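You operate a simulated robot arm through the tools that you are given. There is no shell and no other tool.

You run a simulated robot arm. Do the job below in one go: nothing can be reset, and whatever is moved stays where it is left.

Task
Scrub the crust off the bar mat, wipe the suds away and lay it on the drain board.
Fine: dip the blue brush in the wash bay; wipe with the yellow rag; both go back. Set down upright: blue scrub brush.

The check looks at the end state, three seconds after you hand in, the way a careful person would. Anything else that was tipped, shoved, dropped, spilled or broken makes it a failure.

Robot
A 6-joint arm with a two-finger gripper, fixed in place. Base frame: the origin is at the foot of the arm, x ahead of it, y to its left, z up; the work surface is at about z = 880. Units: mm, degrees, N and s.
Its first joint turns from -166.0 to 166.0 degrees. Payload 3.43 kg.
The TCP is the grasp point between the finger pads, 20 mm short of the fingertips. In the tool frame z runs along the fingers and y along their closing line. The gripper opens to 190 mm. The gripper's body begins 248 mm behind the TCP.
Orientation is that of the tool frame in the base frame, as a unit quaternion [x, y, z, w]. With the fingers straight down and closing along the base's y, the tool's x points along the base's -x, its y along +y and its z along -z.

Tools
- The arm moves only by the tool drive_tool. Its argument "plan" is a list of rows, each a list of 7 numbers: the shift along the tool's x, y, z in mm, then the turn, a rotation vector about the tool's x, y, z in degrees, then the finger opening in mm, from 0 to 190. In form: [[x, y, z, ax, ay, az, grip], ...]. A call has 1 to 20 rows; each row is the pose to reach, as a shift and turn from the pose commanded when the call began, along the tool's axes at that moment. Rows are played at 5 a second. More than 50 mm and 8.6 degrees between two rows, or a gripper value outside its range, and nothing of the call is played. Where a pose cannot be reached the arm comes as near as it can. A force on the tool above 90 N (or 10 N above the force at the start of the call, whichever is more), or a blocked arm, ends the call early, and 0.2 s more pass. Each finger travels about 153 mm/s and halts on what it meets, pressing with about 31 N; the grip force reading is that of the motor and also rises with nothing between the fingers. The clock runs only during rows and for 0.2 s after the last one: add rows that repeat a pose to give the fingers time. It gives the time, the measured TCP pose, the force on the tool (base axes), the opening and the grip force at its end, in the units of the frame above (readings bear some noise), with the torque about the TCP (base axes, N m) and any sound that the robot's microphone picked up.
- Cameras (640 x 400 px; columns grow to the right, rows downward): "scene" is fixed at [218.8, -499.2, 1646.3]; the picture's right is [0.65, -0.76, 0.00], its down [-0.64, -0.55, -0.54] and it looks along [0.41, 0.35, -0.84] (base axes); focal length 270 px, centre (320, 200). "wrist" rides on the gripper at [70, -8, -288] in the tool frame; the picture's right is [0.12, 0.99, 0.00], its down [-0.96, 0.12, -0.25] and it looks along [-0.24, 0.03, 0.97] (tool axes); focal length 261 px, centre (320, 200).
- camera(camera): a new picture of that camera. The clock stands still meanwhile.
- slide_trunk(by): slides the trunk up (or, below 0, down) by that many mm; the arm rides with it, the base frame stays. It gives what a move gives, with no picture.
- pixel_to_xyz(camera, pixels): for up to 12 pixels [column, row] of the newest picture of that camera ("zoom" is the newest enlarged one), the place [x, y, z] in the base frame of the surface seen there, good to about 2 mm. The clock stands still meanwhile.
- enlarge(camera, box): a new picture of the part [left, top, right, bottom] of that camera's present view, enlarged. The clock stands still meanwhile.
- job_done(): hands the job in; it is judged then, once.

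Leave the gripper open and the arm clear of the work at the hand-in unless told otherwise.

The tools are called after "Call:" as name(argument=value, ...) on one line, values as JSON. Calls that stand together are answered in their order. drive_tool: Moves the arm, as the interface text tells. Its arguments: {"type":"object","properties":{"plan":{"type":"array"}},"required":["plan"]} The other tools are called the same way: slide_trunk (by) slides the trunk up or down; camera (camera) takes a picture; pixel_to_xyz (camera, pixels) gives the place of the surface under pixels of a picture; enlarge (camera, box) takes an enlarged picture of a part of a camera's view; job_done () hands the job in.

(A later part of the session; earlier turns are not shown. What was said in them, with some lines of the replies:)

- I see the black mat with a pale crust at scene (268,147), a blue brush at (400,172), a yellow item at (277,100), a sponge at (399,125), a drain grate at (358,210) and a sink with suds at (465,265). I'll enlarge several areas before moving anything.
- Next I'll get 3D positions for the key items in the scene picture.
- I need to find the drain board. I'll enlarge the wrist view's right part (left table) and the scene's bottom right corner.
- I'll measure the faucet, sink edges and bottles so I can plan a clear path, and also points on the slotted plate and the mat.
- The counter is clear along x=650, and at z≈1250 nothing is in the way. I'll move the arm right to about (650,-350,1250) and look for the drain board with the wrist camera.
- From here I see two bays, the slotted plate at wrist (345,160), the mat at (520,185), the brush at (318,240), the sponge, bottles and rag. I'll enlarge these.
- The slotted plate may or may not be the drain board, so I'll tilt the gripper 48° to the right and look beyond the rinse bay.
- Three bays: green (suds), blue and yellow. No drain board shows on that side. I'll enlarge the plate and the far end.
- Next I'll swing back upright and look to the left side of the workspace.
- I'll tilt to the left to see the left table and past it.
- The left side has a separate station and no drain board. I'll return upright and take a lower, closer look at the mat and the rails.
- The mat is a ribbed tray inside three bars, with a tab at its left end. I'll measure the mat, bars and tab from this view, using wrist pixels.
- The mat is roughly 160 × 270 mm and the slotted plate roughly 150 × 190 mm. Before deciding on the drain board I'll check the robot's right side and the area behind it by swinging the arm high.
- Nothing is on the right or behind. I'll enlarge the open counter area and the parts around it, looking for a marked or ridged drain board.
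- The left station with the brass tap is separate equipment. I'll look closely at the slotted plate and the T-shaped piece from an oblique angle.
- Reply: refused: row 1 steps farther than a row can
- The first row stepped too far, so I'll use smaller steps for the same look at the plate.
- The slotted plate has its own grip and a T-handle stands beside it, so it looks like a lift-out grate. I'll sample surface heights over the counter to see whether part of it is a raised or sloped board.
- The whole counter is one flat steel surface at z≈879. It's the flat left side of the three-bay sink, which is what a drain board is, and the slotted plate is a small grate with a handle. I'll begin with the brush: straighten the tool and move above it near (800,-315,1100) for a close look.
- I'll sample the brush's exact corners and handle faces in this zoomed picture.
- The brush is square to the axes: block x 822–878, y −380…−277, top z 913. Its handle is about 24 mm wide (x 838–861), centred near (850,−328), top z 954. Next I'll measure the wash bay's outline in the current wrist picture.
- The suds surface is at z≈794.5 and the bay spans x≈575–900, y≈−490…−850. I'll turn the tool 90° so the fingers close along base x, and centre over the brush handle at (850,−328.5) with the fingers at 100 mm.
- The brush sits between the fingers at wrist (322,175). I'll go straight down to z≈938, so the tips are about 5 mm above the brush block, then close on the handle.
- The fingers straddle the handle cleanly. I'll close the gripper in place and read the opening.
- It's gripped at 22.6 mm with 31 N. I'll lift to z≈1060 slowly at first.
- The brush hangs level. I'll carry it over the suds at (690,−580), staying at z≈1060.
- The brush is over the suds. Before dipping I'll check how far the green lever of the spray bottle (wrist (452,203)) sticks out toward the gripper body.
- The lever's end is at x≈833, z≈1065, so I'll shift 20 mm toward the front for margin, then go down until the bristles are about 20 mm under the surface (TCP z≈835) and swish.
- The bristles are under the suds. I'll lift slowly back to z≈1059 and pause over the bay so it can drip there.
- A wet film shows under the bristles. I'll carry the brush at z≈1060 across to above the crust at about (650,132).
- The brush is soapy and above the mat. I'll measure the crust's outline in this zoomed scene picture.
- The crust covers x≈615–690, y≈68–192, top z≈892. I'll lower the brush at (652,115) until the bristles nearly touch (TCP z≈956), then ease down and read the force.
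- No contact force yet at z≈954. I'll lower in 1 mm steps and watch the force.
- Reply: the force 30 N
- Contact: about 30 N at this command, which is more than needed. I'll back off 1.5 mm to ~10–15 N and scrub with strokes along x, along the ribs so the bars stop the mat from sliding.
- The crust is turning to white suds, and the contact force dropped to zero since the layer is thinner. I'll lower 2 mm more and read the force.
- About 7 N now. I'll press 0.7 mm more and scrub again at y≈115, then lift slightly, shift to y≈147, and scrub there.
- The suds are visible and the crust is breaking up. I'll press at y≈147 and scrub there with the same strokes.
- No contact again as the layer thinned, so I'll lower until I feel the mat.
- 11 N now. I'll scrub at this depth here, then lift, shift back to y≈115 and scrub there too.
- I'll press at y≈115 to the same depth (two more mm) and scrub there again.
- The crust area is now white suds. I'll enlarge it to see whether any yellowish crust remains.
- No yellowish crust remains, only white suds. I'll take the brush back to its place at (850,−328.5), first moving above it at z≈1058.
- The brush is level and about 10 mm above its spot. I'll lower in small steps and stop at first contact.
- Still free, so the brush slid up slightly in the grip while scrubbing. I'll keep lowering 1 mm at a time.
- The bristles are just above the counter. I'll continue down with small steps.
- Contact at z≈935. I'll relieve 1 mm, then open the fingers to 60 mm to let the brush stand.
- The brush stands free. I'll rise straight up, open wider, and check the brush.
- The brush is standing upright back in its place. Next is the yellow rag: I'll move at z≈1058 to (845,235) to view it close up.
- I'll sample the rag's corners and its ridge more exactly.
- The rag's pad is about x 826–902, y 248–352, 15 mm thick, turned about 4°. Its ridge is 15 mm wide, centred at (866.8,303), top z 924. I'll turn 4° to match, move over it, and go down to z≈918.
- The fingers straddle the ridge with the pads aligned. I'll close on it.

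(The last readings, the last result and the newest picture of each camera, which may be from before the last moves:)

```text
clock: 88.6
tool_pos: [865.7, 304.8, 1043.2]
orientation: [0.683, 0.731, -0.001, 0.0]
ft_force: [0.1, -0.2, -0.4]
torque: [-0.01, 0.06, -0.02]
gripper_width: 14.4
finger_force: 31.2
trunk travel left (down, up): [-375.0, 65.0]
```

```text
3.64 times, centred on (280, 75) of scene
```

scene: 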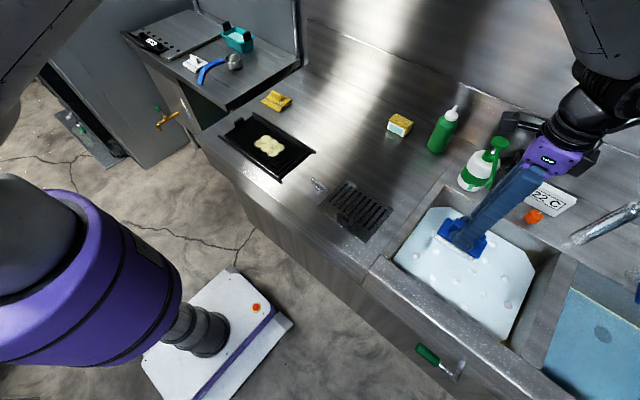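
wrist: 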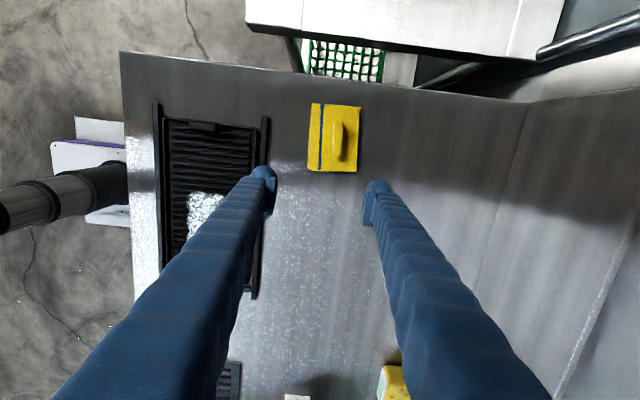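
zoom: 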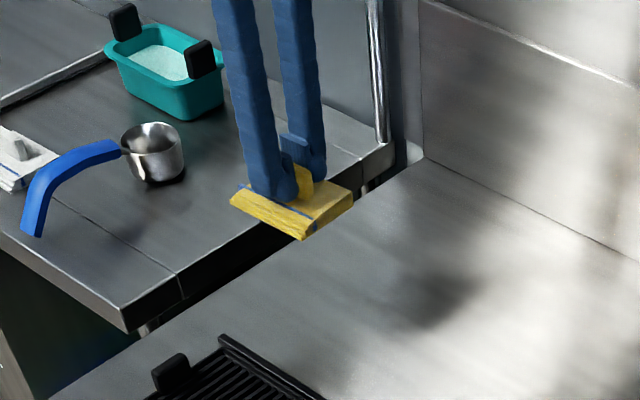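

The rag is held level at 14 mm. I'll carry it to above the suds at (652,115), un-turning the 4° on the way, then go down to about 10 mm above the mat.

Call:
drive_tool(plan=[[-25, -33, 0, 0, 0, 1, 5], [-50, -66, 0, 0, 0, 2, 5], [-75, -99, 0, 0, 0, 3, 5], [-100, -132, 0, 0, 0, 4, 5], [-125, -165, 0, 0, 0, 4, 5], [-150, -198, 0, 0, 0, 4, 5], [-172.6, -227.4, 0, 0, 0, 4, 5], [-172.6, -227.4, 0, 0, 0, 4, 5], [-172.6, -227.4, 40, 0, 0, 4, 5], [-172.6, -227.4, 80, 0, 0, 4, 5], [-172.6, -227.4, 100, 0, 0, 4, 5], [-172.6, -227.4, 105, 0, 0, 4, 5], [-172.6, -227.4, 105, 0, 0, 4, 5]])

Call:
camera(camera="wrist")

Call:
enlarge(camera="scene", box=[200, 80, 340, 200])

```text
clock: 91.4
tool_pos: [650.1, 117.1, 939.1]
orientation: [0.707, 0.707, 0.0, 0.0]
ft_force: [0.3, 0.7, -0.4]
torque: [-0.01, -0.03, 0.0]
gripper_width: 14.2
finger_force: 31.0
trunk travel left (down, up): [-375.0, 65.0]
```

```text
taken
```

wrist: 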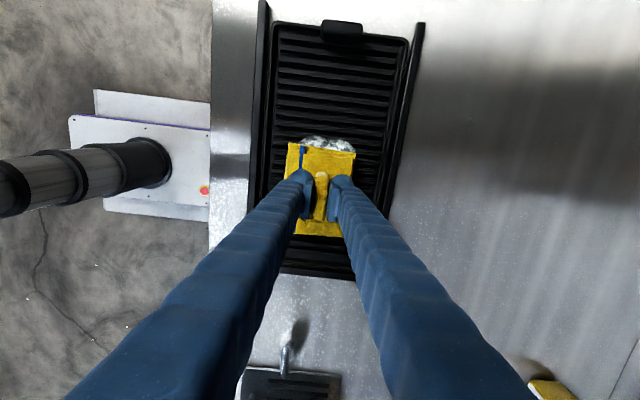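

```text
3.33 times, centred on (270, 140) of scene
```

zoom: 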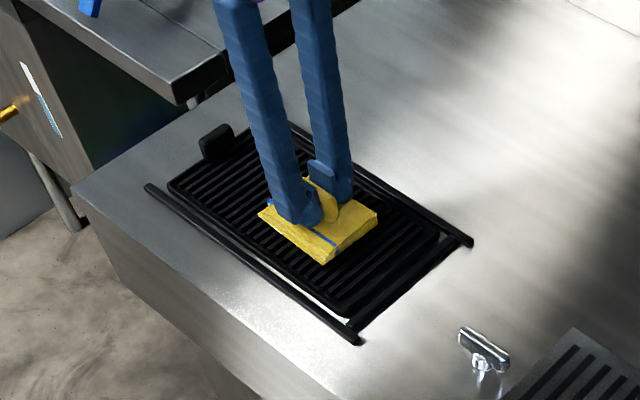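

I'll lower onto the suds in small steps, watching the force.

Call:
drive_tool(plan=[[0, 0, 4, 0, 0, 0, 5], [0, 0, 7, 0, 0, 0, 5], [0, 0, 8, 0, 0, 0, 5], [0, 0, 8, 0, 0, 0, 5]])

Call:
drive_tool(plan=[[0, 0, 1, 0, 0, 0, 5], [0, 0, 1, 0, 0, 0, 5]])

```text
clock: 92.4
tool_pos: [652.2, 115.8, 931.9]
orientation: [0.707, 0.708, 0.0, -0.001]
ft_force: [-0.5, 0.8, 0.6]
torque: [0.0, 0.01, 0.0]
gripper_width: 14.4
finger_force: 30.9
trunk travel left (down, up): [-375.0, 65.0]
```

```text
clock: 93.0
tool_pos: [651.3, 115.8, 931.4]
orientation: [0.707, 0.707, -0.001, 0.0]
ft_force: [1.1, 1.7, 12.3]
torque: [-0.04, -0.03, -0.01]
gripper_width: 14.1
finger_force: 31.5
trunk travel left (down, up): [-375.0, 65.0]
```

12 N of contact. I'll wipe with x strokes at y≈115.

Call:
drive_tool(plan=[[0, 12, 0, 0, 0, 0, 5], [0, 24, 0, 0, 0, 0, 5], [0, 12, 0, 0, 0, 0, 5], [0, 0, 0, 0, 0, 0, 5], [0, -12, 0, 0, 0, 0, 5], [0, -24, 0, 0, 0, 0, 5], [0, -12, 0, 0, 0, 0, 5], [0, 0, 0, 0, 0, 0, 5], [0, 12, 0, 0, 0, 0, 5], [0, 24, 0, 0, 0, 0, 5], [0, 12, 0, 0, 0, 0, 5], [0, 0, 0, 0, 0, 0, 5], [0, -12, 0, 0, 0, 0, 5], [0, -24, 0, 0, 0, 0, 5], [0, -12, 0, 0, 0, 0, 5], [0, 0, 0, 0, 0, 0, 5]])

Call:
camera(camera="wrist")

```text
clock: 96.4
tool_pos: [651.4, 114.9, 930.3]
orientation: [0.707, 0.708, -0.001, 0.0]
ft_force: [-1.5, 1.1, 2.5]
torque: [-0.06, -0.01, -0.02]
gripper_width: 14.4
finger_force: 30.7
trunk travel left (down, up): [-375.0, 65.0]
```

```text
taken
```

wrist: 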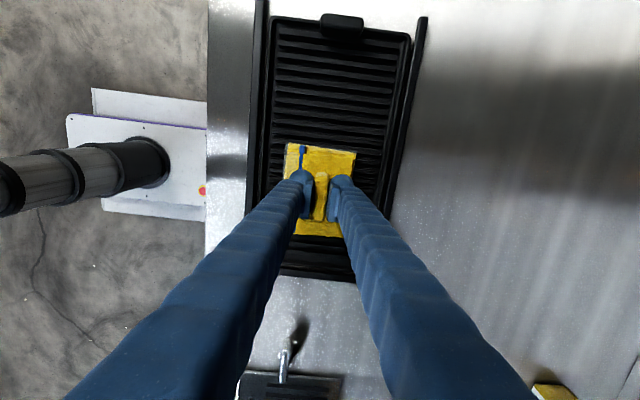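

The suds beyond the rag no longer show. For full coverage I'll lift, shift to y≈147, press lightly and wipe there too.

Call:
drive_tool(plan=[[0, 0, -8, 0, 0, 0, 5], [16, 0, -10, 0, 0, 0, 5], [32, 0, -10, 0, 0, 0, 5], [32, 0, -3, 0, 0, 0, 5], [32, 0, 0.5, 0, 0, 0, 5], [32, 12, 0.7, 0, 0, 0, 5], [32, 24, 0.7, 0, 0, 0, 5], [32, 12, 0.7, 0, 0, 0, 5], [32, 0, 0.7, 0, 0, 0, 5], [32, -12, 0.7, 0, 0, 0, 5], [32, -24, 0.7, 0, 0, 0, 5], [32, -12, 0.7, 0, 0, 0, 5], [32, 0, 0.7, 0, 0, 0, 5], [32, 12, 0.7, 0, 0, 0, 5], [32, 24, 0.7, 0, 0, 0, 5], [32, 12, 0.7, 0, 0, 0, 5], [32, 0, 0.7, 0, 0, 0, 5], [32, -12, 0.7, 0, 0, 0, 5], [32, -24, 0.7, 0, 0, 0, 5], [32, 0, 0.7, 0, 0, 0, 5]])

Call:
drive_tool(plan=[[0, 0, -10, 0, 0, 0, 5], [0, 0, -40, 0, 0, 0, 5], [0, 0, -80, 0, 0, 0, 5], [0, 0, -113, 0, 0, 0, 5], [-40, 0, -113, 0, 0, 0, 5], [-85, 0, -113, 0, 0, 0, 5], [-120, 0, -113, 0, 0, 0, 5], [-120, 0, -113, 0, 0, 0, 5]])

Call:
camera(camera="wrist")

Call:
enlarge(camera="scene", box=[200, 80, 340, 200])

```text
clock: 100.6
tool_pos: [650.6, 147.7, 929.5]
orientation: [0.706, 0.708, 0.0, 0.0]
ft_force: [0.0, -0.4, 1.7]
torque: [-0.2, 0.24, -0.01]
gripper_width: 14.4
finger_force: 31.1
trunk travel left (down, up): [-375.0, 65.0]
```

```text
clock: 102.4
tool_pos: [652.4, 27.9, 1043.9]
orientation: [0.707, 0.707, -0.001, -0.001]
ft_force: [-0.3, 0.1, 0.0]
torque: [0.02, -0.02, -0.01]
gripper_width: 14.2
finger_force: 31.0
trunk travel left (down, up): [-375.0, 65.0]
```

```text
taken
```

wrist: 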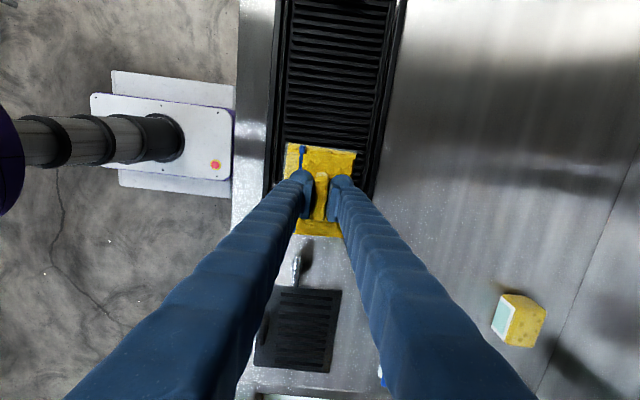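

```text
3.33 times, centred on (270, 140) of scene
```

zoom: 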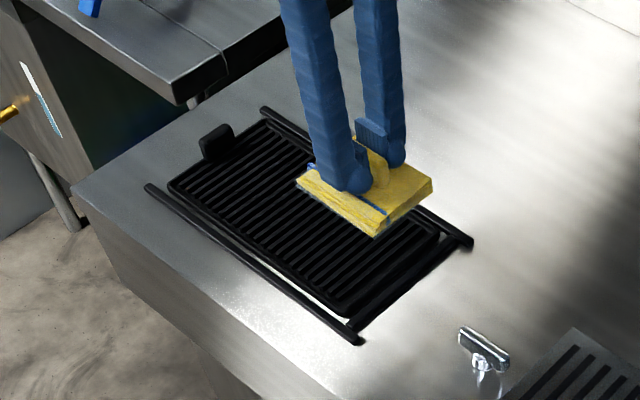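

The mat looks black and clean. I'll enlarge it to check for residue under and beyond the rag.

Call:
enlarge(camera="wrist", box=[265, 0, 415, 150])

```text
2.67 times, centred on (340, 75) of wrist
```

zoom: 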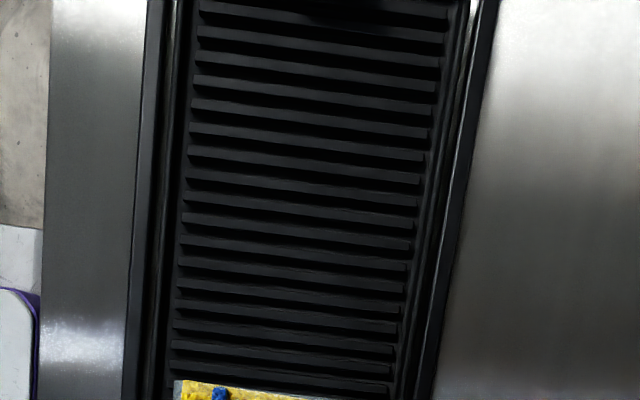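

Clean. I'll take the rag back to (866.8,303) with its 4° turn, staying high, then lower to just above the counter.

Call:
drive_tool(plan=[[35, 27, 0, 0, 0, 0, 5], [70, 54, 0, 0, 0, 0, 5], [105, 81, 0, 0, 0, -1, 5], [140, 108, 0, 0, 0, -2, 5], [175, 135, 0, 0, 0, -3, 5], [210, 162, 0, 0, 0, -4, 5], [245, 189, 0, 0, 0, -4, 5], [276, 214.8, 0, 0, 0, -4, 5], [276, 214.8, 0, 0, 0, -4, 5], [276, 214.8, 40, 0, 0, -4, 5], [276, 214.8, 80, 0, 0, -4, 5], [276, 214.8, 105, 0, 0, -4, 5], [276, 214.8, 117, 0, 0, -4, 5], [276, 214.8, 120, 0, 0, -4, 5], [276, 214.8, 120, 0, 0, -4, 5]])

Call:
enlarge(camera="scene", box=[240, 60, 320, 130])

```text
clock: 105.6
tool_pos: [865.5, 304.0, 921.6]
orientation: [0.682, 0.731, 0.0, 0.0]
ft_force: [-0.3, -0.8, -0.4]
torque: [0.0, -0.03, 0.04]
gripper_width: 14.2
finger_force: 30.8
trunk travel left (down, up): [-375.0, 65.0]
```

```text
5.71 times, centred on (280, 95) of scene
```

zoom: 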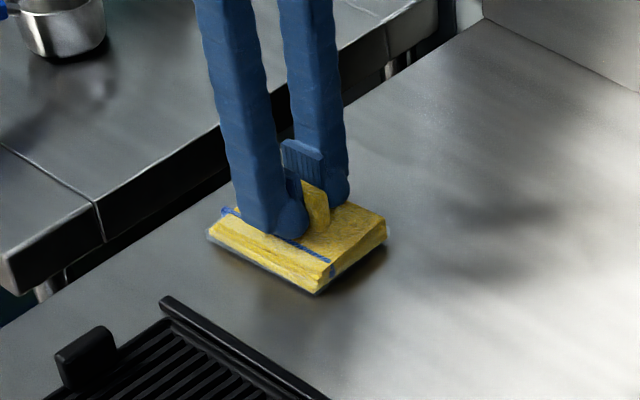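

Call:
drive_tool(plan=[[0, 0, 1, 0, 0, 0, 5], [0, 0, 2, 0, 0, 0, 5], [0, 0, 2, 0, 0, 0, 5]])

Call:
drive_tool(plan=[[0, 0, 0.7, 0, 0, 0, 5], [0, 0, 1.3, 0, 0, 0, 5], [0, 0, 1.3, 0, 0, 0, 5]])

```text
clock: 106.4
tool_pos: [867.2, 303.8, 919.9]
orientation: [0.682, 0.732, -0.001, -0.001]
ft_force: [0.2, 0.0, -0.8]
torque: [0.01, 0.01, -0.03]
gripper_width: 14.3
finger_force: 30.7
trunk travel left (down, up): [-375.0, 65.0]
```

```text
clock: 107.2
tool_pos: [866.8, 303.6, 918.1]
orientation: [0.682, 0.731, -0.001, -0.001]
ft_force: [-0.3, -0.2, 0.0]
torque: [0.01, 0.0, 0.01]
gripper_width: 14.2
finger_force: 31.0
trunk travel left (down, up): [-375.0, 65.0]
```

Not yet touching at z≈918, so I'll keep lowering in 1 mm steps.

Call:
drive_tool(plan=[[0, 0, 0.5, 0, 0, 0, 5], [0, 0, 1, 0, 0, 0, 5], [0, 0, 1, 0, 0, 0, 5]])

Call:
drive_tool(plan=[[0, 0, 0.5, 0, 0, 0, 5], [0, 0, 1, 0, 0, 0, 5], [0, 0, 1, 0, 0, 0, 5]])

```text
clock: 108.0
tool_pos: [866.4, 303.1, 918.2]
orientation: [0.683, 0.731, 0.0, -0.001]
ft_force: [-1.5, 0.6, 3.8]
torque: [-0.01, -0.03, 0.03]
gripper_width: 14.3
finger_force: 30.6
trunk travel left (down, up): [-375.0, 65.0]
```

```text
clock: 108.8
tool_pos: [866.4, 304.4, 917.8]
orientation: [0.682, 0.732, 0.001, 0.0]
ft_force: [1.3, 1.7, 16.0]
torque: [-0.02, -0.01, -0.03]
gripper_width: 14.4
finger_force: 31.2
trunk travel left (down, up): [-375.0, 65.0]
```

The rag is resting on the counter. I'll relieve 1 mm, open the fingers to 60 mm and rise.

Call:
drive_tool(plan=[[0, 0, -1, 0, 0, 0, 5], [0, 0, -1, 0, 0, 0, 16], [0, 0, -1, 0, 0, 0, 25], [0, 0, -1, 0, 0, 0, 40], [0, 0, -1, 0, 0, 0, 60], [0, 0, -1, 0, 0, 0, 60], [0, 0, -20, 0, 0, 0, 60], [0, 0, -60, 0, 0, 0, 60], [0, 0, -100, 0, 0, 0, 60], [0, 0, -145, 0, 0, 0, 60], [0, 0, -145, 0, 0, 0, 60]])

Call:
enlarge(camera="scene", box=[190, 50, 330, 200])

Call:
camera(camera="wrist")

```text
clock: 111.2
tool_pos: [865.4, 303.9, 1062.7]
orientation: [0.683, 0.731, -0.001, 0.0]
ft_force: [-0.7, -0.1, 0.1]
torque: [0.04, 0.01, 0.02]
gripper_width: 60.2
finger_force: 0.1
trunk travel left (down, up): [-375.0, 65.0]
```

```text
2.67 times, centred on (260, 125) of scene
```

zoom: 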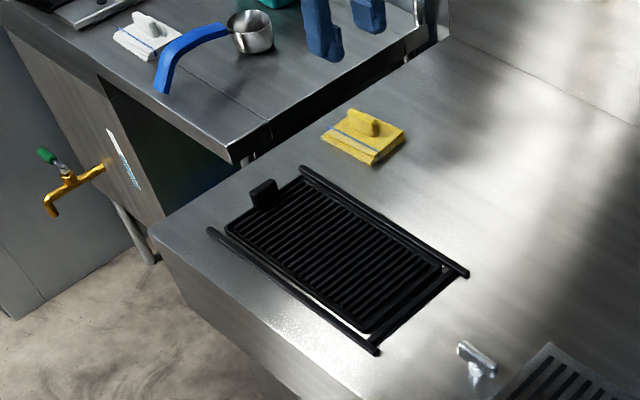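

```text
taken
```

wrist: 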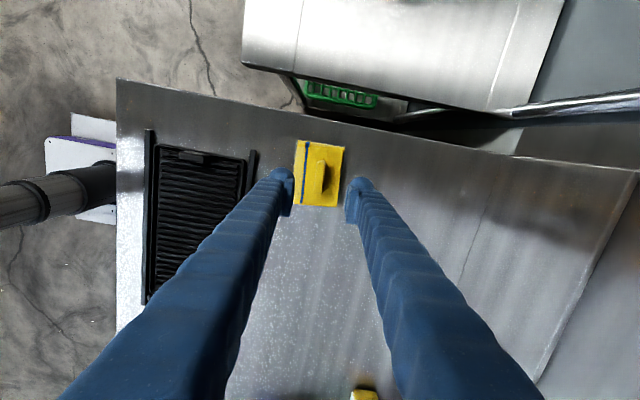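

Rag is back in place, mat clean. Next I'll turn the fingers back to close along y and move over the mat's tab near (650,292) for a close look.

Call:
drive_tool(plan=[[0, -20, 0, 0, 0, -7, 60], [1, -40, 0, 0, 0, -14, 60], [1, -60, 0, 0, 0, -21, 60], [2, -80, 0, 0, 0, -28, 60], [2, -100, 0, 0, 0, -35, 60], [3, -120, 0, 0, 0, -42, 60], [3, -140, 0, 0, 0, -49, 60], [4, -160, 0, 0, 0, -56, 60], [4, -180, 0, 0, 0, -63, 60], [5, -200, 0, 0, 0, -70, 60], [5, -220, 0, 0, 0, -77, 60], [6, -240, 0, 0, 0, -84, 60], [6.2, -247, 0, 0, 0, -86, 60], [6.2, -247, 0, 0, 0, -86, 60]])

Call:
camera(camera="wrist")

Call:
enlarge(camera="wrist", box=[200, 130, 440, 290])

```text
clock: 114.2
tool_pos: [618.7, 291.2, 1061.3]
orientation: [0.0, 1.0, 0.0, 0.0]
ft_force: [0.4, 0.2, 0.2]
torque: [0.0, 0.01, 0.02]
gripper_width: 60.0
finger_force: 0.1
trunk travel left (down, up): [-375.0, 65.0]
```

```text
taken
```

wrist: 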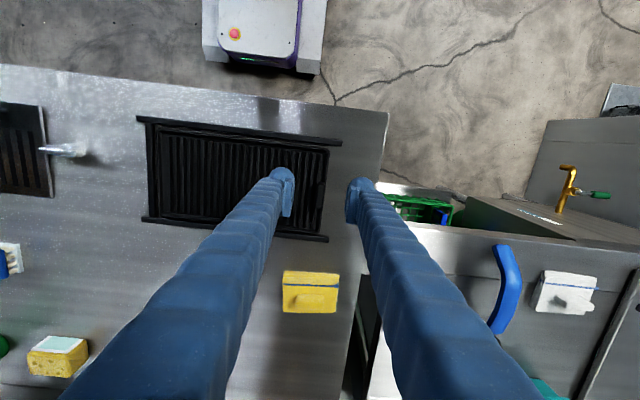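

```text
2.50 times, centred on (320, 210) of wrist
```

zoom: 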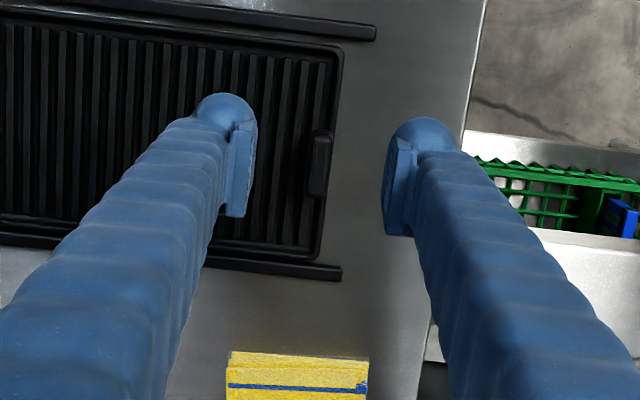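

The tab is at wrist (321,183), between the fingers. I'll zoom in on it from both cameras and measure.

Call:
enlarge(camera="wrist", box=[290, 150, 360, 215])

Call:
pixel_to_xyz(camera="zoom", pixels=[[250, 150], [305, 150], [270, 220], [290, 250], [245, 330], [300, 330], [270, 180], [280, 320], [200, 250], [330, 250], [290, 175], [265, 300]])

Call:
enlarge(camera="scene", box=[215, 95, 275, 150])

```text
6.15 times, centred on (325, 182) of wrist
```

zoom: 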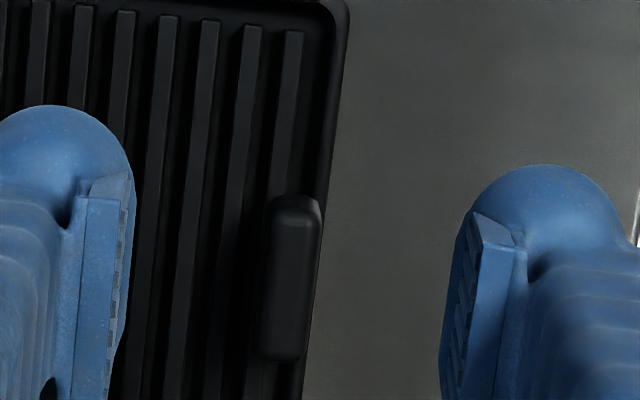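

```text
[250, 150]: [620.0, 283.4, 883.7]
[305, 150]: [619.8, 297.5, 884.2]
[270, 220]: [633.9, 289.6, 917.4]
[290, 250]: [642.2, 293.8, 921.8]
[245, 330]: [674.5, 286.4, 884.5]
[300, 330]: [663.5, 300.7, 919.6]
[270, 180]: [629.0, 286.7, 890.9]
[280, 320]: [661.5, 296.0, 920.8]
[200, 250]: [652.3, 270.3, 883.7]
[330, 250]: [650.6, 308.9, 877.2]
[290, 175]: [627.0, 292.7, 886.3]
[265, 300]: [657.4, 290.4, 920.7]
```

```text
7.27 times, centred on (245, 122) of scene
```

zoom: 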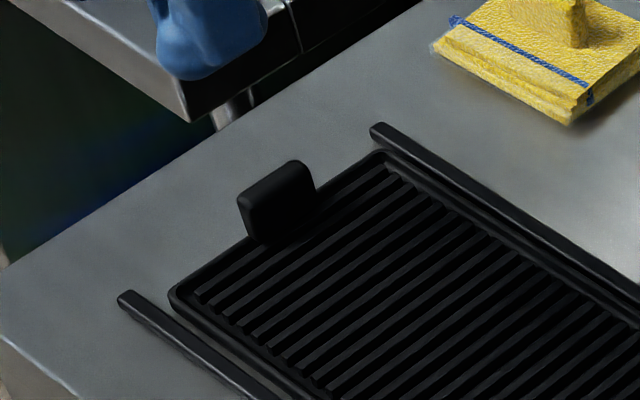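

The tab spans x≈630–672, y≈289–301, top z≈921. The ribs top out near z≈890. I'll go down over it to TCP z≈915 (tips ≈895).

Call:
drive_tool(plan=[[-31, 3, 0, 0, 0, 0, 60], [-31, 3, 40, 0, 0, 0, 60], [-31, 3, 80, 0, 0, 0, 60], [-31, 3, 115, 0, 0, 0, 60], [-31, 3, 135, 0, 0, 0, 60], [-31, 3, 145, 0, 0, 0, 60], [-31, 3, 146, 0, 0, 0, 60], [-31, 3, 146, 0, 0, 0, 60]])

Call:
enlarge(camera="wrist", box=[240, 120, 400, 260])

Call:
enlarge(camera="scene", box=[200, 80, 290, 150])

```text
clock: 116.0
tool_pos: [649.4, 294.8, 916.0]
orientation: [0.0, 1.0, -0.001, -0.002]
ft_force: [0.6, 0.2, 0.9]
torque: [-0.03, 0.0, -0.02]
gripper_width: 59.9
finger_force: 0.0
trunk travel left (down, up): [-375.0, 65.0]
```

```text
2.86 times, centred on (320, 190) of wrist
```

zoom: 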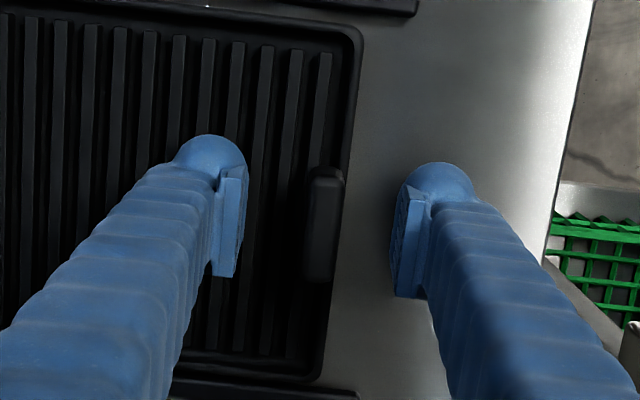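

```text
5.71 times, centred on (245, 115) of scene
```

zoom: 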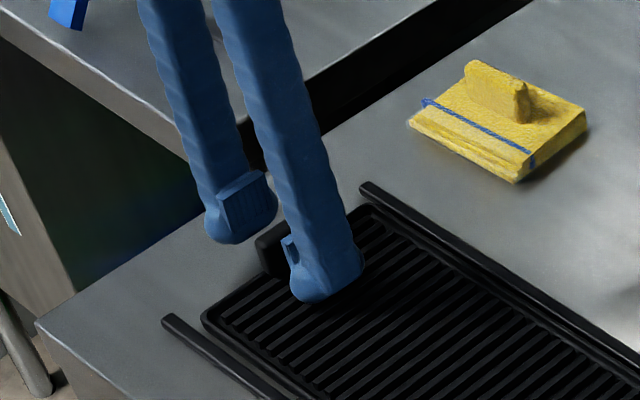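

The tab is between the pads. I'll close on it and read the opening.

Call:
drive_tool(plan=[[0, 0, 0, 0, 0, 0, 40], [0, 0, 0, 0, 0, 0, 25], [0, 0, 0, 0, 0, 0, 12], [0, 0, 0, 0, 0, 0, 5], [0, 0, 0, 0, 0, 0, 5]])

Call:
drive_tool(plan=[[0, 0, -3, 0, 0, 0, 5], [0, 0, -6, 0, 0, 0, 5], [0, 0, -6, 0, 0, 0, 5]])

Call:
enlarge(camera="scene", box=[200, 80, 340, 200])

```text
clock: 117.2
tool_pos: [650.0, 295.4, 916.5]
orientation: [0.0, 1.0, 0.0, -0.001]
ft_force: [0.2, 1.2, 1.1]
torque: [0.02, -0.02, 0.02]
gripper_width: 14.0
finger_force: 31.1
trunk travel left (down, up): [-375.0, 65.0]
```

```text
clock: 118.0
tool_pos: [649.7, 294.5, 921.0]
orientation: [0.0, 1.0, 0.0, -0.001]
ft_force: [0.1, 0.6, -1.2]
torque: [0.06, -0.02, 0.03]
gripper_width: 13.9
finger_force: 31.4
trunk travel left (down, up): [-375.0, 65.0]
```

```text
3.33 times, centred on (270, 140) of scene
```

zoom: 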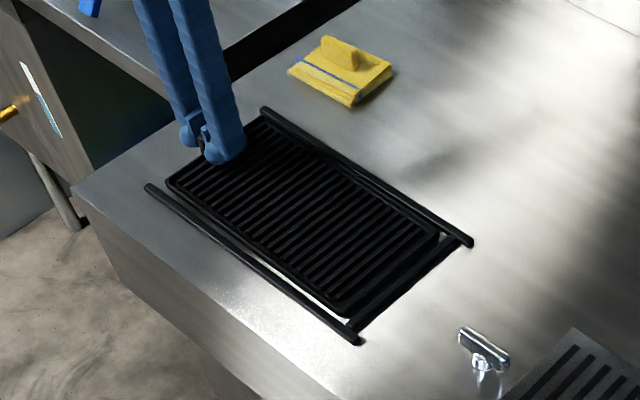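

The grip holds at 14 mm and the tab end is rising. I'll lift another 25 mm and see whether the mat stays level.

Call:
drive_tool(plan=[[0, 0, -5, 0, 0, 0, 5], [0, 0, -10, 0, 0, 0, 5], [0, 0, -17, 0, 0, 0, 5], [0, 0, -25, 0, 0, 0, 5], [0, 0, -25, 0, 0, 0, 5]])

Call:
enlarge(camera="scene", box=[200, 80, 340, 200])

Call:
camera(camera="wrist")

Call:
pixel_to_xyz(camera="wrist", pixels=[[180, 140], [170, 200], [200, 170], [230, 150], [250, 140], [230, 180], [150, 170], [120, 170]])

```text
clock: 119.2
tool_pos: [650.7, 296.4, 947.4]
orientation: [0.0, 1.0, 0.0, -0.001]
ft_force: [0.2, -0.1, -1.3]
torque: [0.24, 0.03, 0.0]
gripper_width: 13.9
finger_force: 31.1
trunk travel left (down, up): [-375.0, 65.0]
```

```text
3.33 times, centred on (270, 140) of scene
```

zoom: 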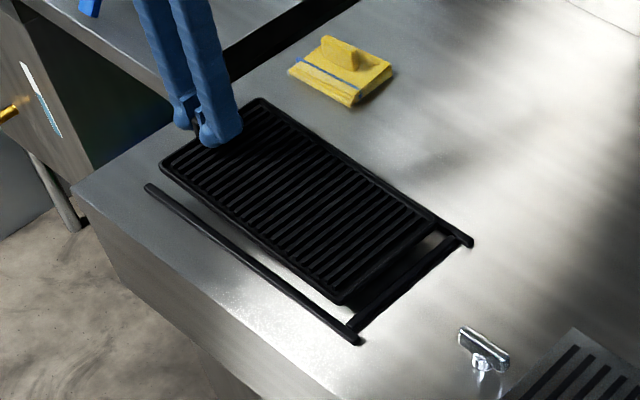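

```text
taken
```

wrist: 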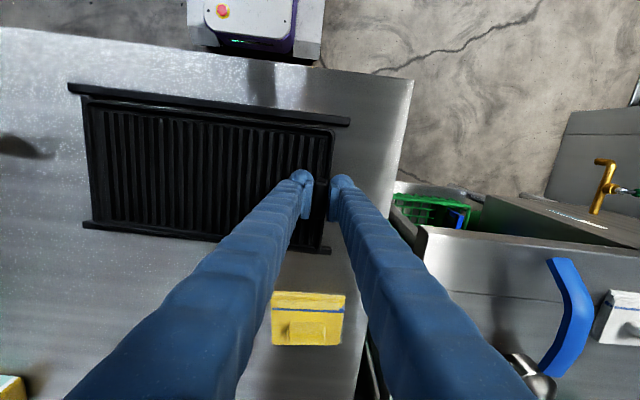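

```text
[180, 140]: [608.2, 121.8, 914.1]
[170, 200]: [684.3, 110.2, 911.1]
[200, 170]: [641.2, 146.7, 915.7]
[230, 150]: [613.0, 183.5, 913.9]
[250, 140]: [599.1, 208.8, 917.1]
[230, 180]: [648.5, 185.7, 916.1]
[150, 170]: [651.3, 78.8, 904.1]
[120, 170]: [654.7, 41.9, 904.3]
```

The mat has come up nearly level (about a 4° droop at the far end) and the bars stayed put. The open, flat area of steel board behind the bars (x≈770–1000, y≈−150…220) is free. I'll lift to z≈1010 and carry the mat there, with the tab to (860,140).

Call:
drive_tool(plan=[[0, 0, -15, 0, 0, 0, 5], [0, 0, -35, 0, 0, 0, 5], [0, 0, -55, 0, 0, 0, 5], [0, 0, -65, 0, 0, 0, 5], [0, 0, -65, 0, 0, 0, 5], [0, -15, -65, 0, 0, 0, 5], [-10, -35, -65, 0, 0, 0, 5], [-25, -55, -65, 0, 0, 0, 5], [-45, -75, -65, 0, 0, 0, 5], [-65, -95, -65, 0, 0, 0, 5], [-85, -115, -65, 0, 0, 0, 5], [-105, -135, -65, 0, 0, 0, 5], [-130, -148, -65, 0, 0, 0, 5], [-155, -155, -65, 0, 0, 0, 5], [-180, -155, -65, 0, 0, 0, 5], [-200, -155, -65, 0, 0, 0, 5], [-209, -155, -65, 0, 0, 0, 5], [-209, -155, -65, 0, 0, 0, 5]])

Call:
camera(camera="wrist")

Call:
enlarge(camera="scene", box=[210, 30, 410, 200])

```text
clock: 123.0
tool_pos: [858.7, 141.6, 1010.3]
orientation: [0.001, 1.0, 0.0, -0.002]
ft_force: [0.6, 0.3, -1.3]
torque: [0.24, -0.03, -0.05]
gripper_width: 14.1
finger_force: 30.7
trunk travel left (down, up): [-375.0, 65.0]
```

```text
taken
```

wrist: 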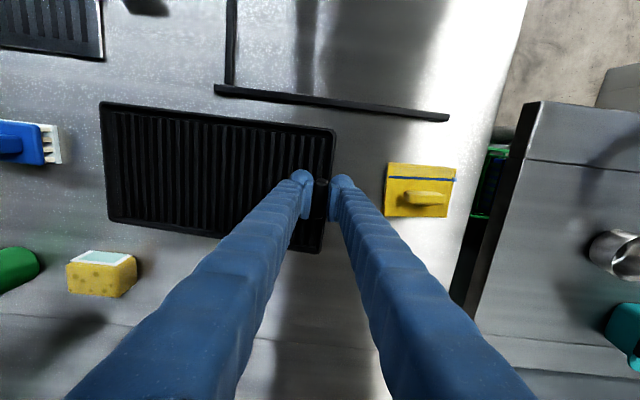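

```text
2.35 times, centred on (310, 115) of scene
```

zoom: 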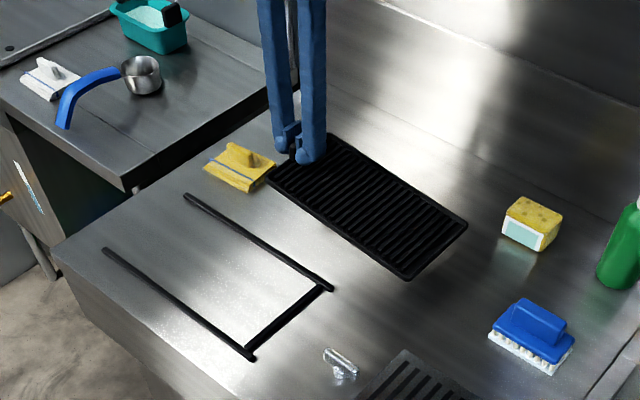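

The mat hangs level over the open board, clear of the bars, rag and sponge. I'll lower it gently to z≈940 and check.

Call:
drive_tool(plan=[[0, 0, 15, 0, 0, 0, 5], [0, 0, 35, 0, 0, 0, 5], [0, 0, 52, 0, 0, 0, 5], [0, 0, 64, 0, 0, 0, 5], [0, 0, 70, 0, 0, 0, 5], [0, 0, 70, 0, 0, 0, 5]])

Call:
enlarge(camera="scene", box=[240, 60, 400, 180])

```text
clock: 124.4
tool_pos: [859.1, 141.2, 941.1]
orientation: [0.0, 1.0, 0.0, -0.001]
ft_force: [0.9, -0.4, -1.9]
torque: [0.1, -0.02, -0.03]
gripper_width: 14.1
finger_force: 30.5
trunk travel left (down, up): [-375.0, 65.0]
```

```text
3.33 times, centred on (320, 120) of scene
```

zoom: 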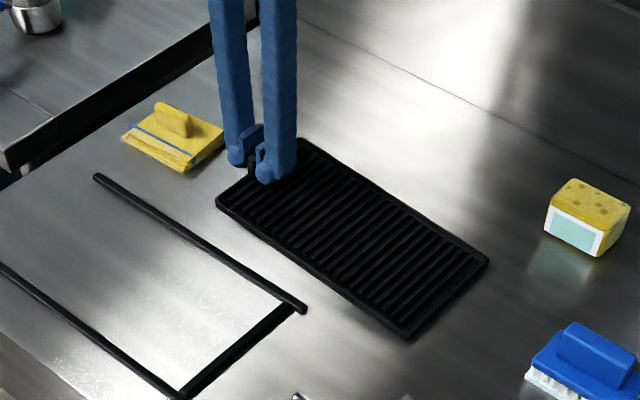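

I'll continue down in 3–4 mm steps until the mat rests.

Call:
drive_tool(plan=[[0, 0, 4, 0, 0, 0, 5], [0, 0, 8, 0, 0, 0, 5], [0, 0, 12, 0, 0, 0, 5], [0, 0, 16, 0, 0, 0, 5], [0, 0, 16, 0, 0, 0, 5]])

Call:
drive_tool(plan=[[0, 0, 2, 0, 0, 0, 5], [0, 0, 4, 0, 0, 0, 5], [0, 0, 6, 0, 0, 0, 5], [0, 0, 6, 0, 0, 0, 5]])

Call:
enlarge(camera="scene", box=[240, 60, 400, 180])

```text
clock: 125.6
tool_pos: [860.0, 141.8, 924.7]
orientation: [0.0, 1.0, 0.0, -0.002]
ft_force: [0.1, 0.1, -1.4]
torque: [0.02, 0.05, 0.03]
gripper_width: 14.1
finger_force: 31.0
trunk travel left (down, up): [-375.0, 65.0]
```

```text
clock: 126.6
tool_pos: [859.9, 141.9, 920.1]
orientation: [0.0, 1.0, 0.0, -0.001]
ft_force: [0.3, 1.2, -2.2]
torque: [0.03, -0.04, 0.02]
gripper_width: 13.7
finger_force: 30.9
trunk travel left (down, up): [-375.0, 65.0]
```

```text
3.33 times, centred on (320, 120) of scene
```

zoom: 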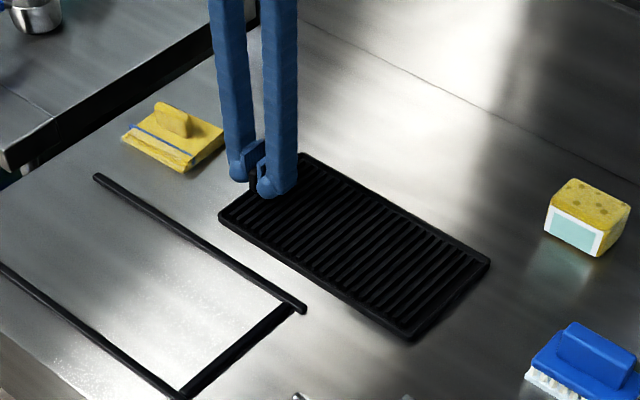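

Nearly down. I'll lower another 2–4 mm and watch for contact.

Call:
drive_tool(plan=[[0, 0, 1, 0, 0, 0, 5], [0, 0, 2, 0, 0, 0, 5], [0, 0, 2, 0, 0, 0, 5]])

Call:
drive_tool(plan=[[0, 0, 1, 0, 0, 0, 5], [0, 0, 2, 0, 0, 0, 5], [0, 0, 2, 0, 0, 0, 5]])

```text
clock: 127.4
tool_pos: [859.4, 140.8, 916.0]
orientation: [0.001, 1.0, -0.001, 0.0]
ft_force: [-0.4, -0.1, -1.6]
torque: [0.0, -0.01, 0.02]
gripper_width: 13.7
finger_force: 30.8
trunk travel left (down, up): [-375.0, 65.0]
```

```text
clock: 128.2
tool_pos: [860.0, 141.2, 915.6]
orientation: [-0.001, 1.0, 0.001, 0.0]
ft_force: [2.3, -1.4, 6.0]
torque: [-0.03, 0.0, 0.04]
gripper_width: 13.9
finger_force: 31.0
trunk travel left (down, up): [-375.0, 65.0]
```

The mat rests on the board with a light 6 N contact. I'll open to 50 mm and rise straight up.

Call:
drive_tool(plan=[[0, 0, -0.5, 0, 0, 0, 8], [0, 0, -0.5, 0, 0, 0, 18], [0, 0, -0.5, 0, 0, 0, 30], [0, 0, -0.5, 0, 0, 0, 50], [0, 0, -0.5, 0, 0, 0, 50], [0, 0, -15, 0, 0, 0, 50], [0, 0, -50, 0, 0, 0, 50], [0, 0, -95, 0, 0, 0, 50], [0, 0, -140, 0, 0, 0, 50], [0, 0, -140, 0, 0, 0, 50]])

Call:
camera(camera="scene")

Call:
camera(camera="wrist")

Call:
enlarge(camera="scene", box=[240, 60, 420, 200])

```text
clock: 130.4
tool_pos: [859.2, 139.4, 1055.7]
orientation: [0.0, 1.0, 0.0, -0.001]
ft_force: [-0.2, 0.8, -0.2]
torque: [0.02, 0.03, -0.01]
gripper_width: 50.0
finger_force: 0.0
trunk travel left (down, up): [-375.0, 65.0]
```

```text
taken
```

scene: 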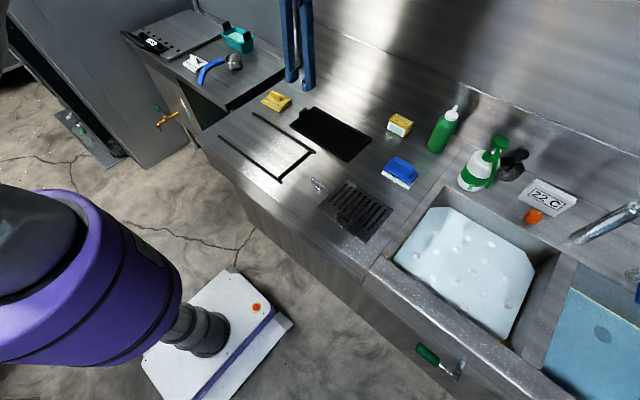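

```text
taken
```

wrist: 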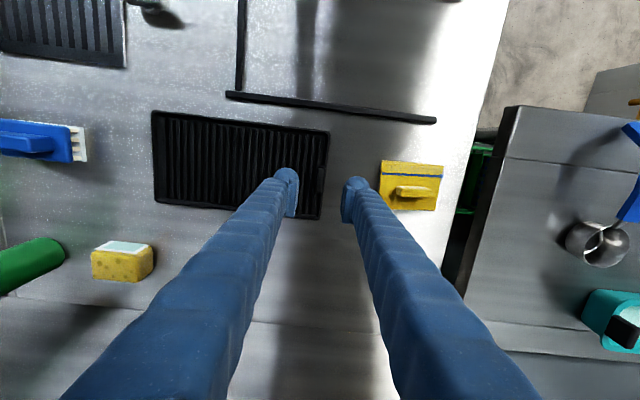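

```text
2.86 times, centred on (330, 130) of scene
```

zoom: 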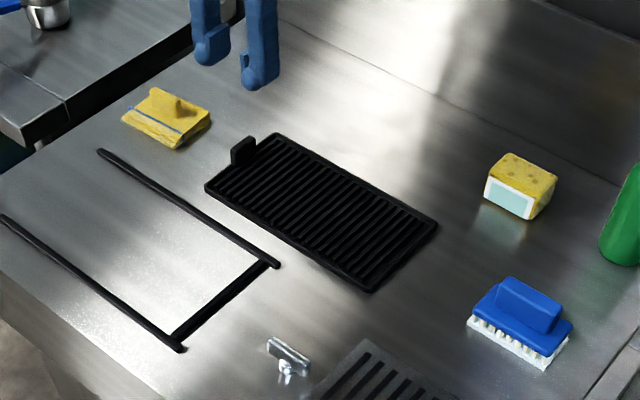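

The mat lies flat and clean. To be surer about the slotted plate, I'll zoom in and measure whether its slots open into a recess (a trap cover) or it's a loose solid board.

Call:
enlarge(camera="scene", box=[300, 165, 400, 245])

Call:
pixel_to_xyz(camera="zoom", pixels=[[281, 190], [310, 205], [345, 222], [300, 190], [330, 205], [360, 222], [260, 180], [400, 270], [155, 120], [110, 115], [250, 275], [180, 230]])

```text
5.00 times, centred on (350, 205) of scene
```

zoom: 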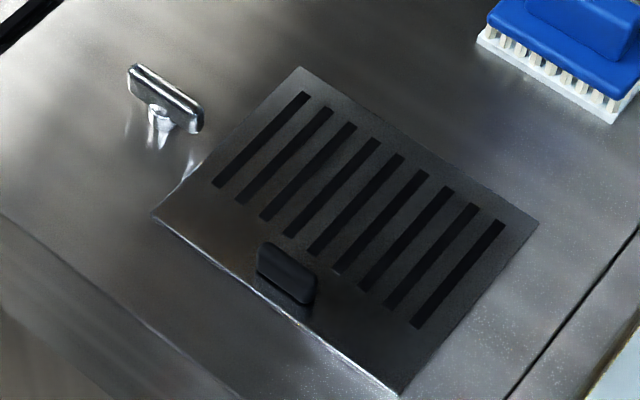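

```text
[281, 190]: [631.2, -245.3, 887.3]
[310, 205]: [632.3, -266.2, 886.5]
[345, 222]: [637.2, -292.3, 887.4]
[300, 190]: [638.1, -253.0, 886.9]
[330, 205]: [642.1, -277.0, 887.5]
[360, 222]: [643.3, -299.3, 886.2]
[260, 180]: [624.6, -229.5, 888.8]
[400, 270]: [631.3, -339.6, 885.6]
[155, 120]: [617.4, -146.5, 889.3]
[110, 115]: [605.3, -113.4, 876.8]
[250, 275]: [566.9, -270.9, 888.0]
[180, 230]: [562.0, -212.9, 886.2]
```

The slots are at the same height as the plate, so it's a closed lid with a handle and not a place to lay a mat. The mat stays where it is. I'll back the arm up and away with the gripper fully open, then inspect everything.

Call:
drive_tool(plan=[[0, 0, -40, 0, 0, 0, 60], [0, 0, -80, 0, 0, 0, 80], [25, 10, -110, 0, 0, 0, 100], [60, 20, -125, 0, 0, 0, 120], [100, 30, -130, 0, 0, 0, 140], [140, 40, -130, 0, 0, 0, 160], [180, 50, -130, 0, 0, 0, 180], [205, 60, -130, 0, 0, 0, 190], [245, 60, -130, 0, 0, 0, 190], [285, 60, -130, 0, 0, 0, 190], [325, 60, -130, 0, 0, 0, 190], [325, 60, -130, 0, 0, 0, 190]])

Call:
camera(camera="wrist")

Call:
camera(camera="scene")

Call:
enlarge(camera="scene", box=[280, 90, 380, 175])

Call:
pixel_to_xyz(camera="zoom", pixels=[[80, 135], [165, 90], [535, 285], [410, 420], [300, 230], [200, 170], [400, 300], [130, 110], [340, 160], [230, 270]])

```text
clock: 133.0
tool_pos: [534.0, 199.5, 1185.2]
orientation: [0.0, 1.0, 0.0, 0.0]
ft_force: [0.4, 0.3, -0.5]
torque: [-0.01, 0.1, -0.01]
gripper_width: 189.8
finger_force: 0.0
trunk travel left (down, up): [-375.0, 65.0]
```

```text
taken
```

wrist: 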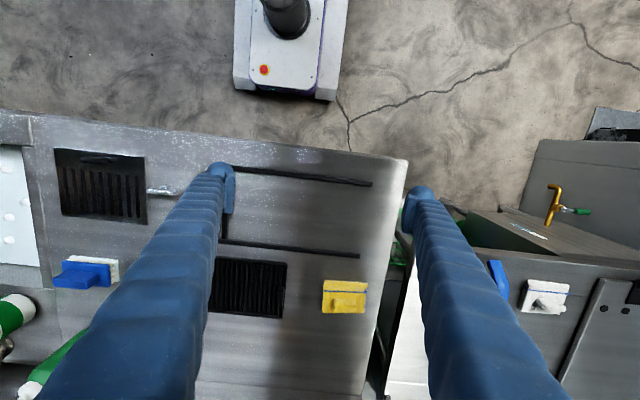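

```text
taken
```

scene: 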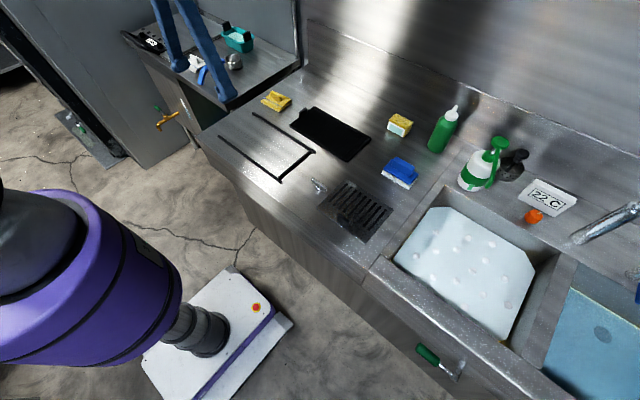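

```text
4.71 times, centred on (330, 132) of scene
```

zoom: 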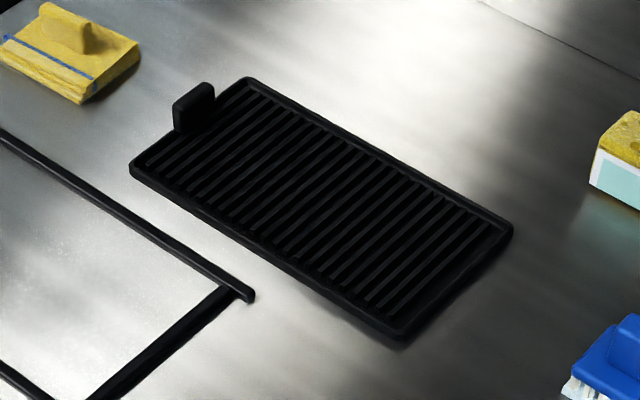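

```text
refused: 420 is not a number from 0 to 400
```

The mat is clean and looks flat. I'll confirm with surface heights at its corners, and compare the brush and rag positions with the start.

Call:
pixel_to_xyz(camera="zoom", pixels=[[135, 170], [247, 82], [508, 232], [400, 335], [300, 200], [200, 170], [400, 260], [195, 95], [340, 160], [230, 230]])

Call:
pixel_to_xyz(camera="scene", pixels=[[388, 170], [400, 163], [411, 170], [391, 160], [277, 97], [281, 96], [318, 185], [399, 122]])

Call:
enlarge(camera="wrist", box=[200, 150, 400, 330])

Call:
enlarge(camera="scene", box=[370, 90, 570, 230])

```text
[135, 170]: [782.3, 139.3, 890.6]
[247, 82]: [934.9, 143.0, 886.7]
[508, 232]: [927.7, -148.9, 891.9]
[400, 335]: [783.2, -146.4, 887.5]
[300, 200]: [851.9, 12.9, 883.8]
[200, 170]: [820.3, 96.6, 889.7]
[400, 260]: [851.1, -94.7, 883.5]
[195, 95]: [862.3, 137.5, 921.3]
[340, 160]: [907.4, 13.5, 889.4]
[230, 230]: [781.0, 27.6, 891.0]
```

```text
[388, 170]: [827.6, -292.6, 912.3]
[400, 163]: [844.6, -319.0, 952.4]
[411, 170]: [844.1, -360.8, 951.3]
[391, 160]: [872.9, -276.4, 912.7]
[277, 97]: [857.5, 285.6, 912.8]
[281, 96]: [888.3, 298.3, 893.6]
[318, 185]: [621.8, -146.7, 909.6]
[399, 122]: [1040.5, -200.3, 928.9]
```

```text
2.22 times, centred on (300, 240) of wrist
```

zoom: 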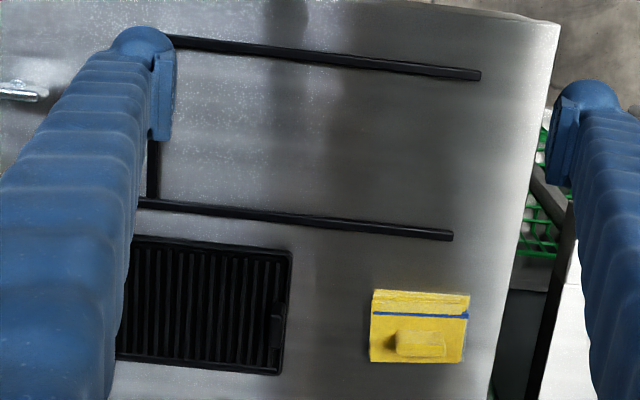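

```text
2.86 times, centred on (470, 160) of scene
```

zoom: 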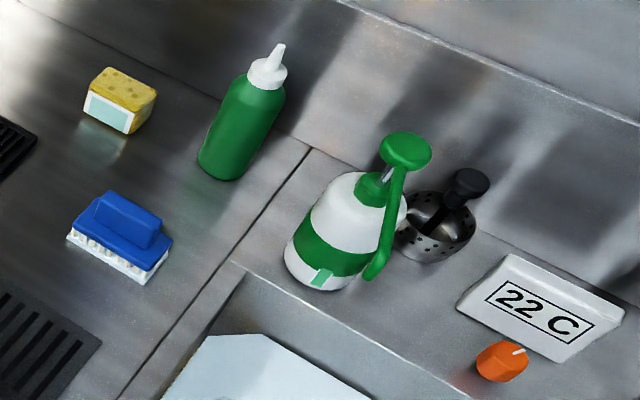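

Everything checks out:
- **Mat:** clean and flat on the open steel board, with all rims at z≈887–891.
- **Brush:** upright at its original spot.
- **Rag:** back in its place.
- **Other items:** sponge, bottles, T-handle and bars unmoved.
- **Arm:** high and clear with the gripper fully open.

One judgement call: nothing in the scene is labelled as the drain board, so I took it to be the flat steel counter beside the wash bay. I'm handing the job in.

Call:
job_done()

```text
The job is handed in.
```

I scrubbed the crust off the bar mat, wiped the suds away and laid the mat flat on the counter left of the wash bay. I've handed the job in, but no verdict has come back yet.

- **Drain board:** nothing in the scene is labelled as one. I took it to be the flat steel counter beside the wash bay. The only other candidate was the black slotted plate, but it has a raised handle and is smaller than the mat. If the plate was meant, the mat is in the wrong place.
- **Mat:** no crust or suds show in the close-up pictures, and its rim heights show it lying flat. It is out of the three bars that held it, on the open area behind them.
- **Brush:** I dipped it in the wash bay and put it back upright in its original spot. A film of suds is still on its bristles.
- **Rag:** the yellow rag is back where it was.
- **Everything else:** the sponge, the T-shaped handle by the plate and the bars are where they were, and the bottles look untouched. The arm is clear of the work with the gripper fully open.
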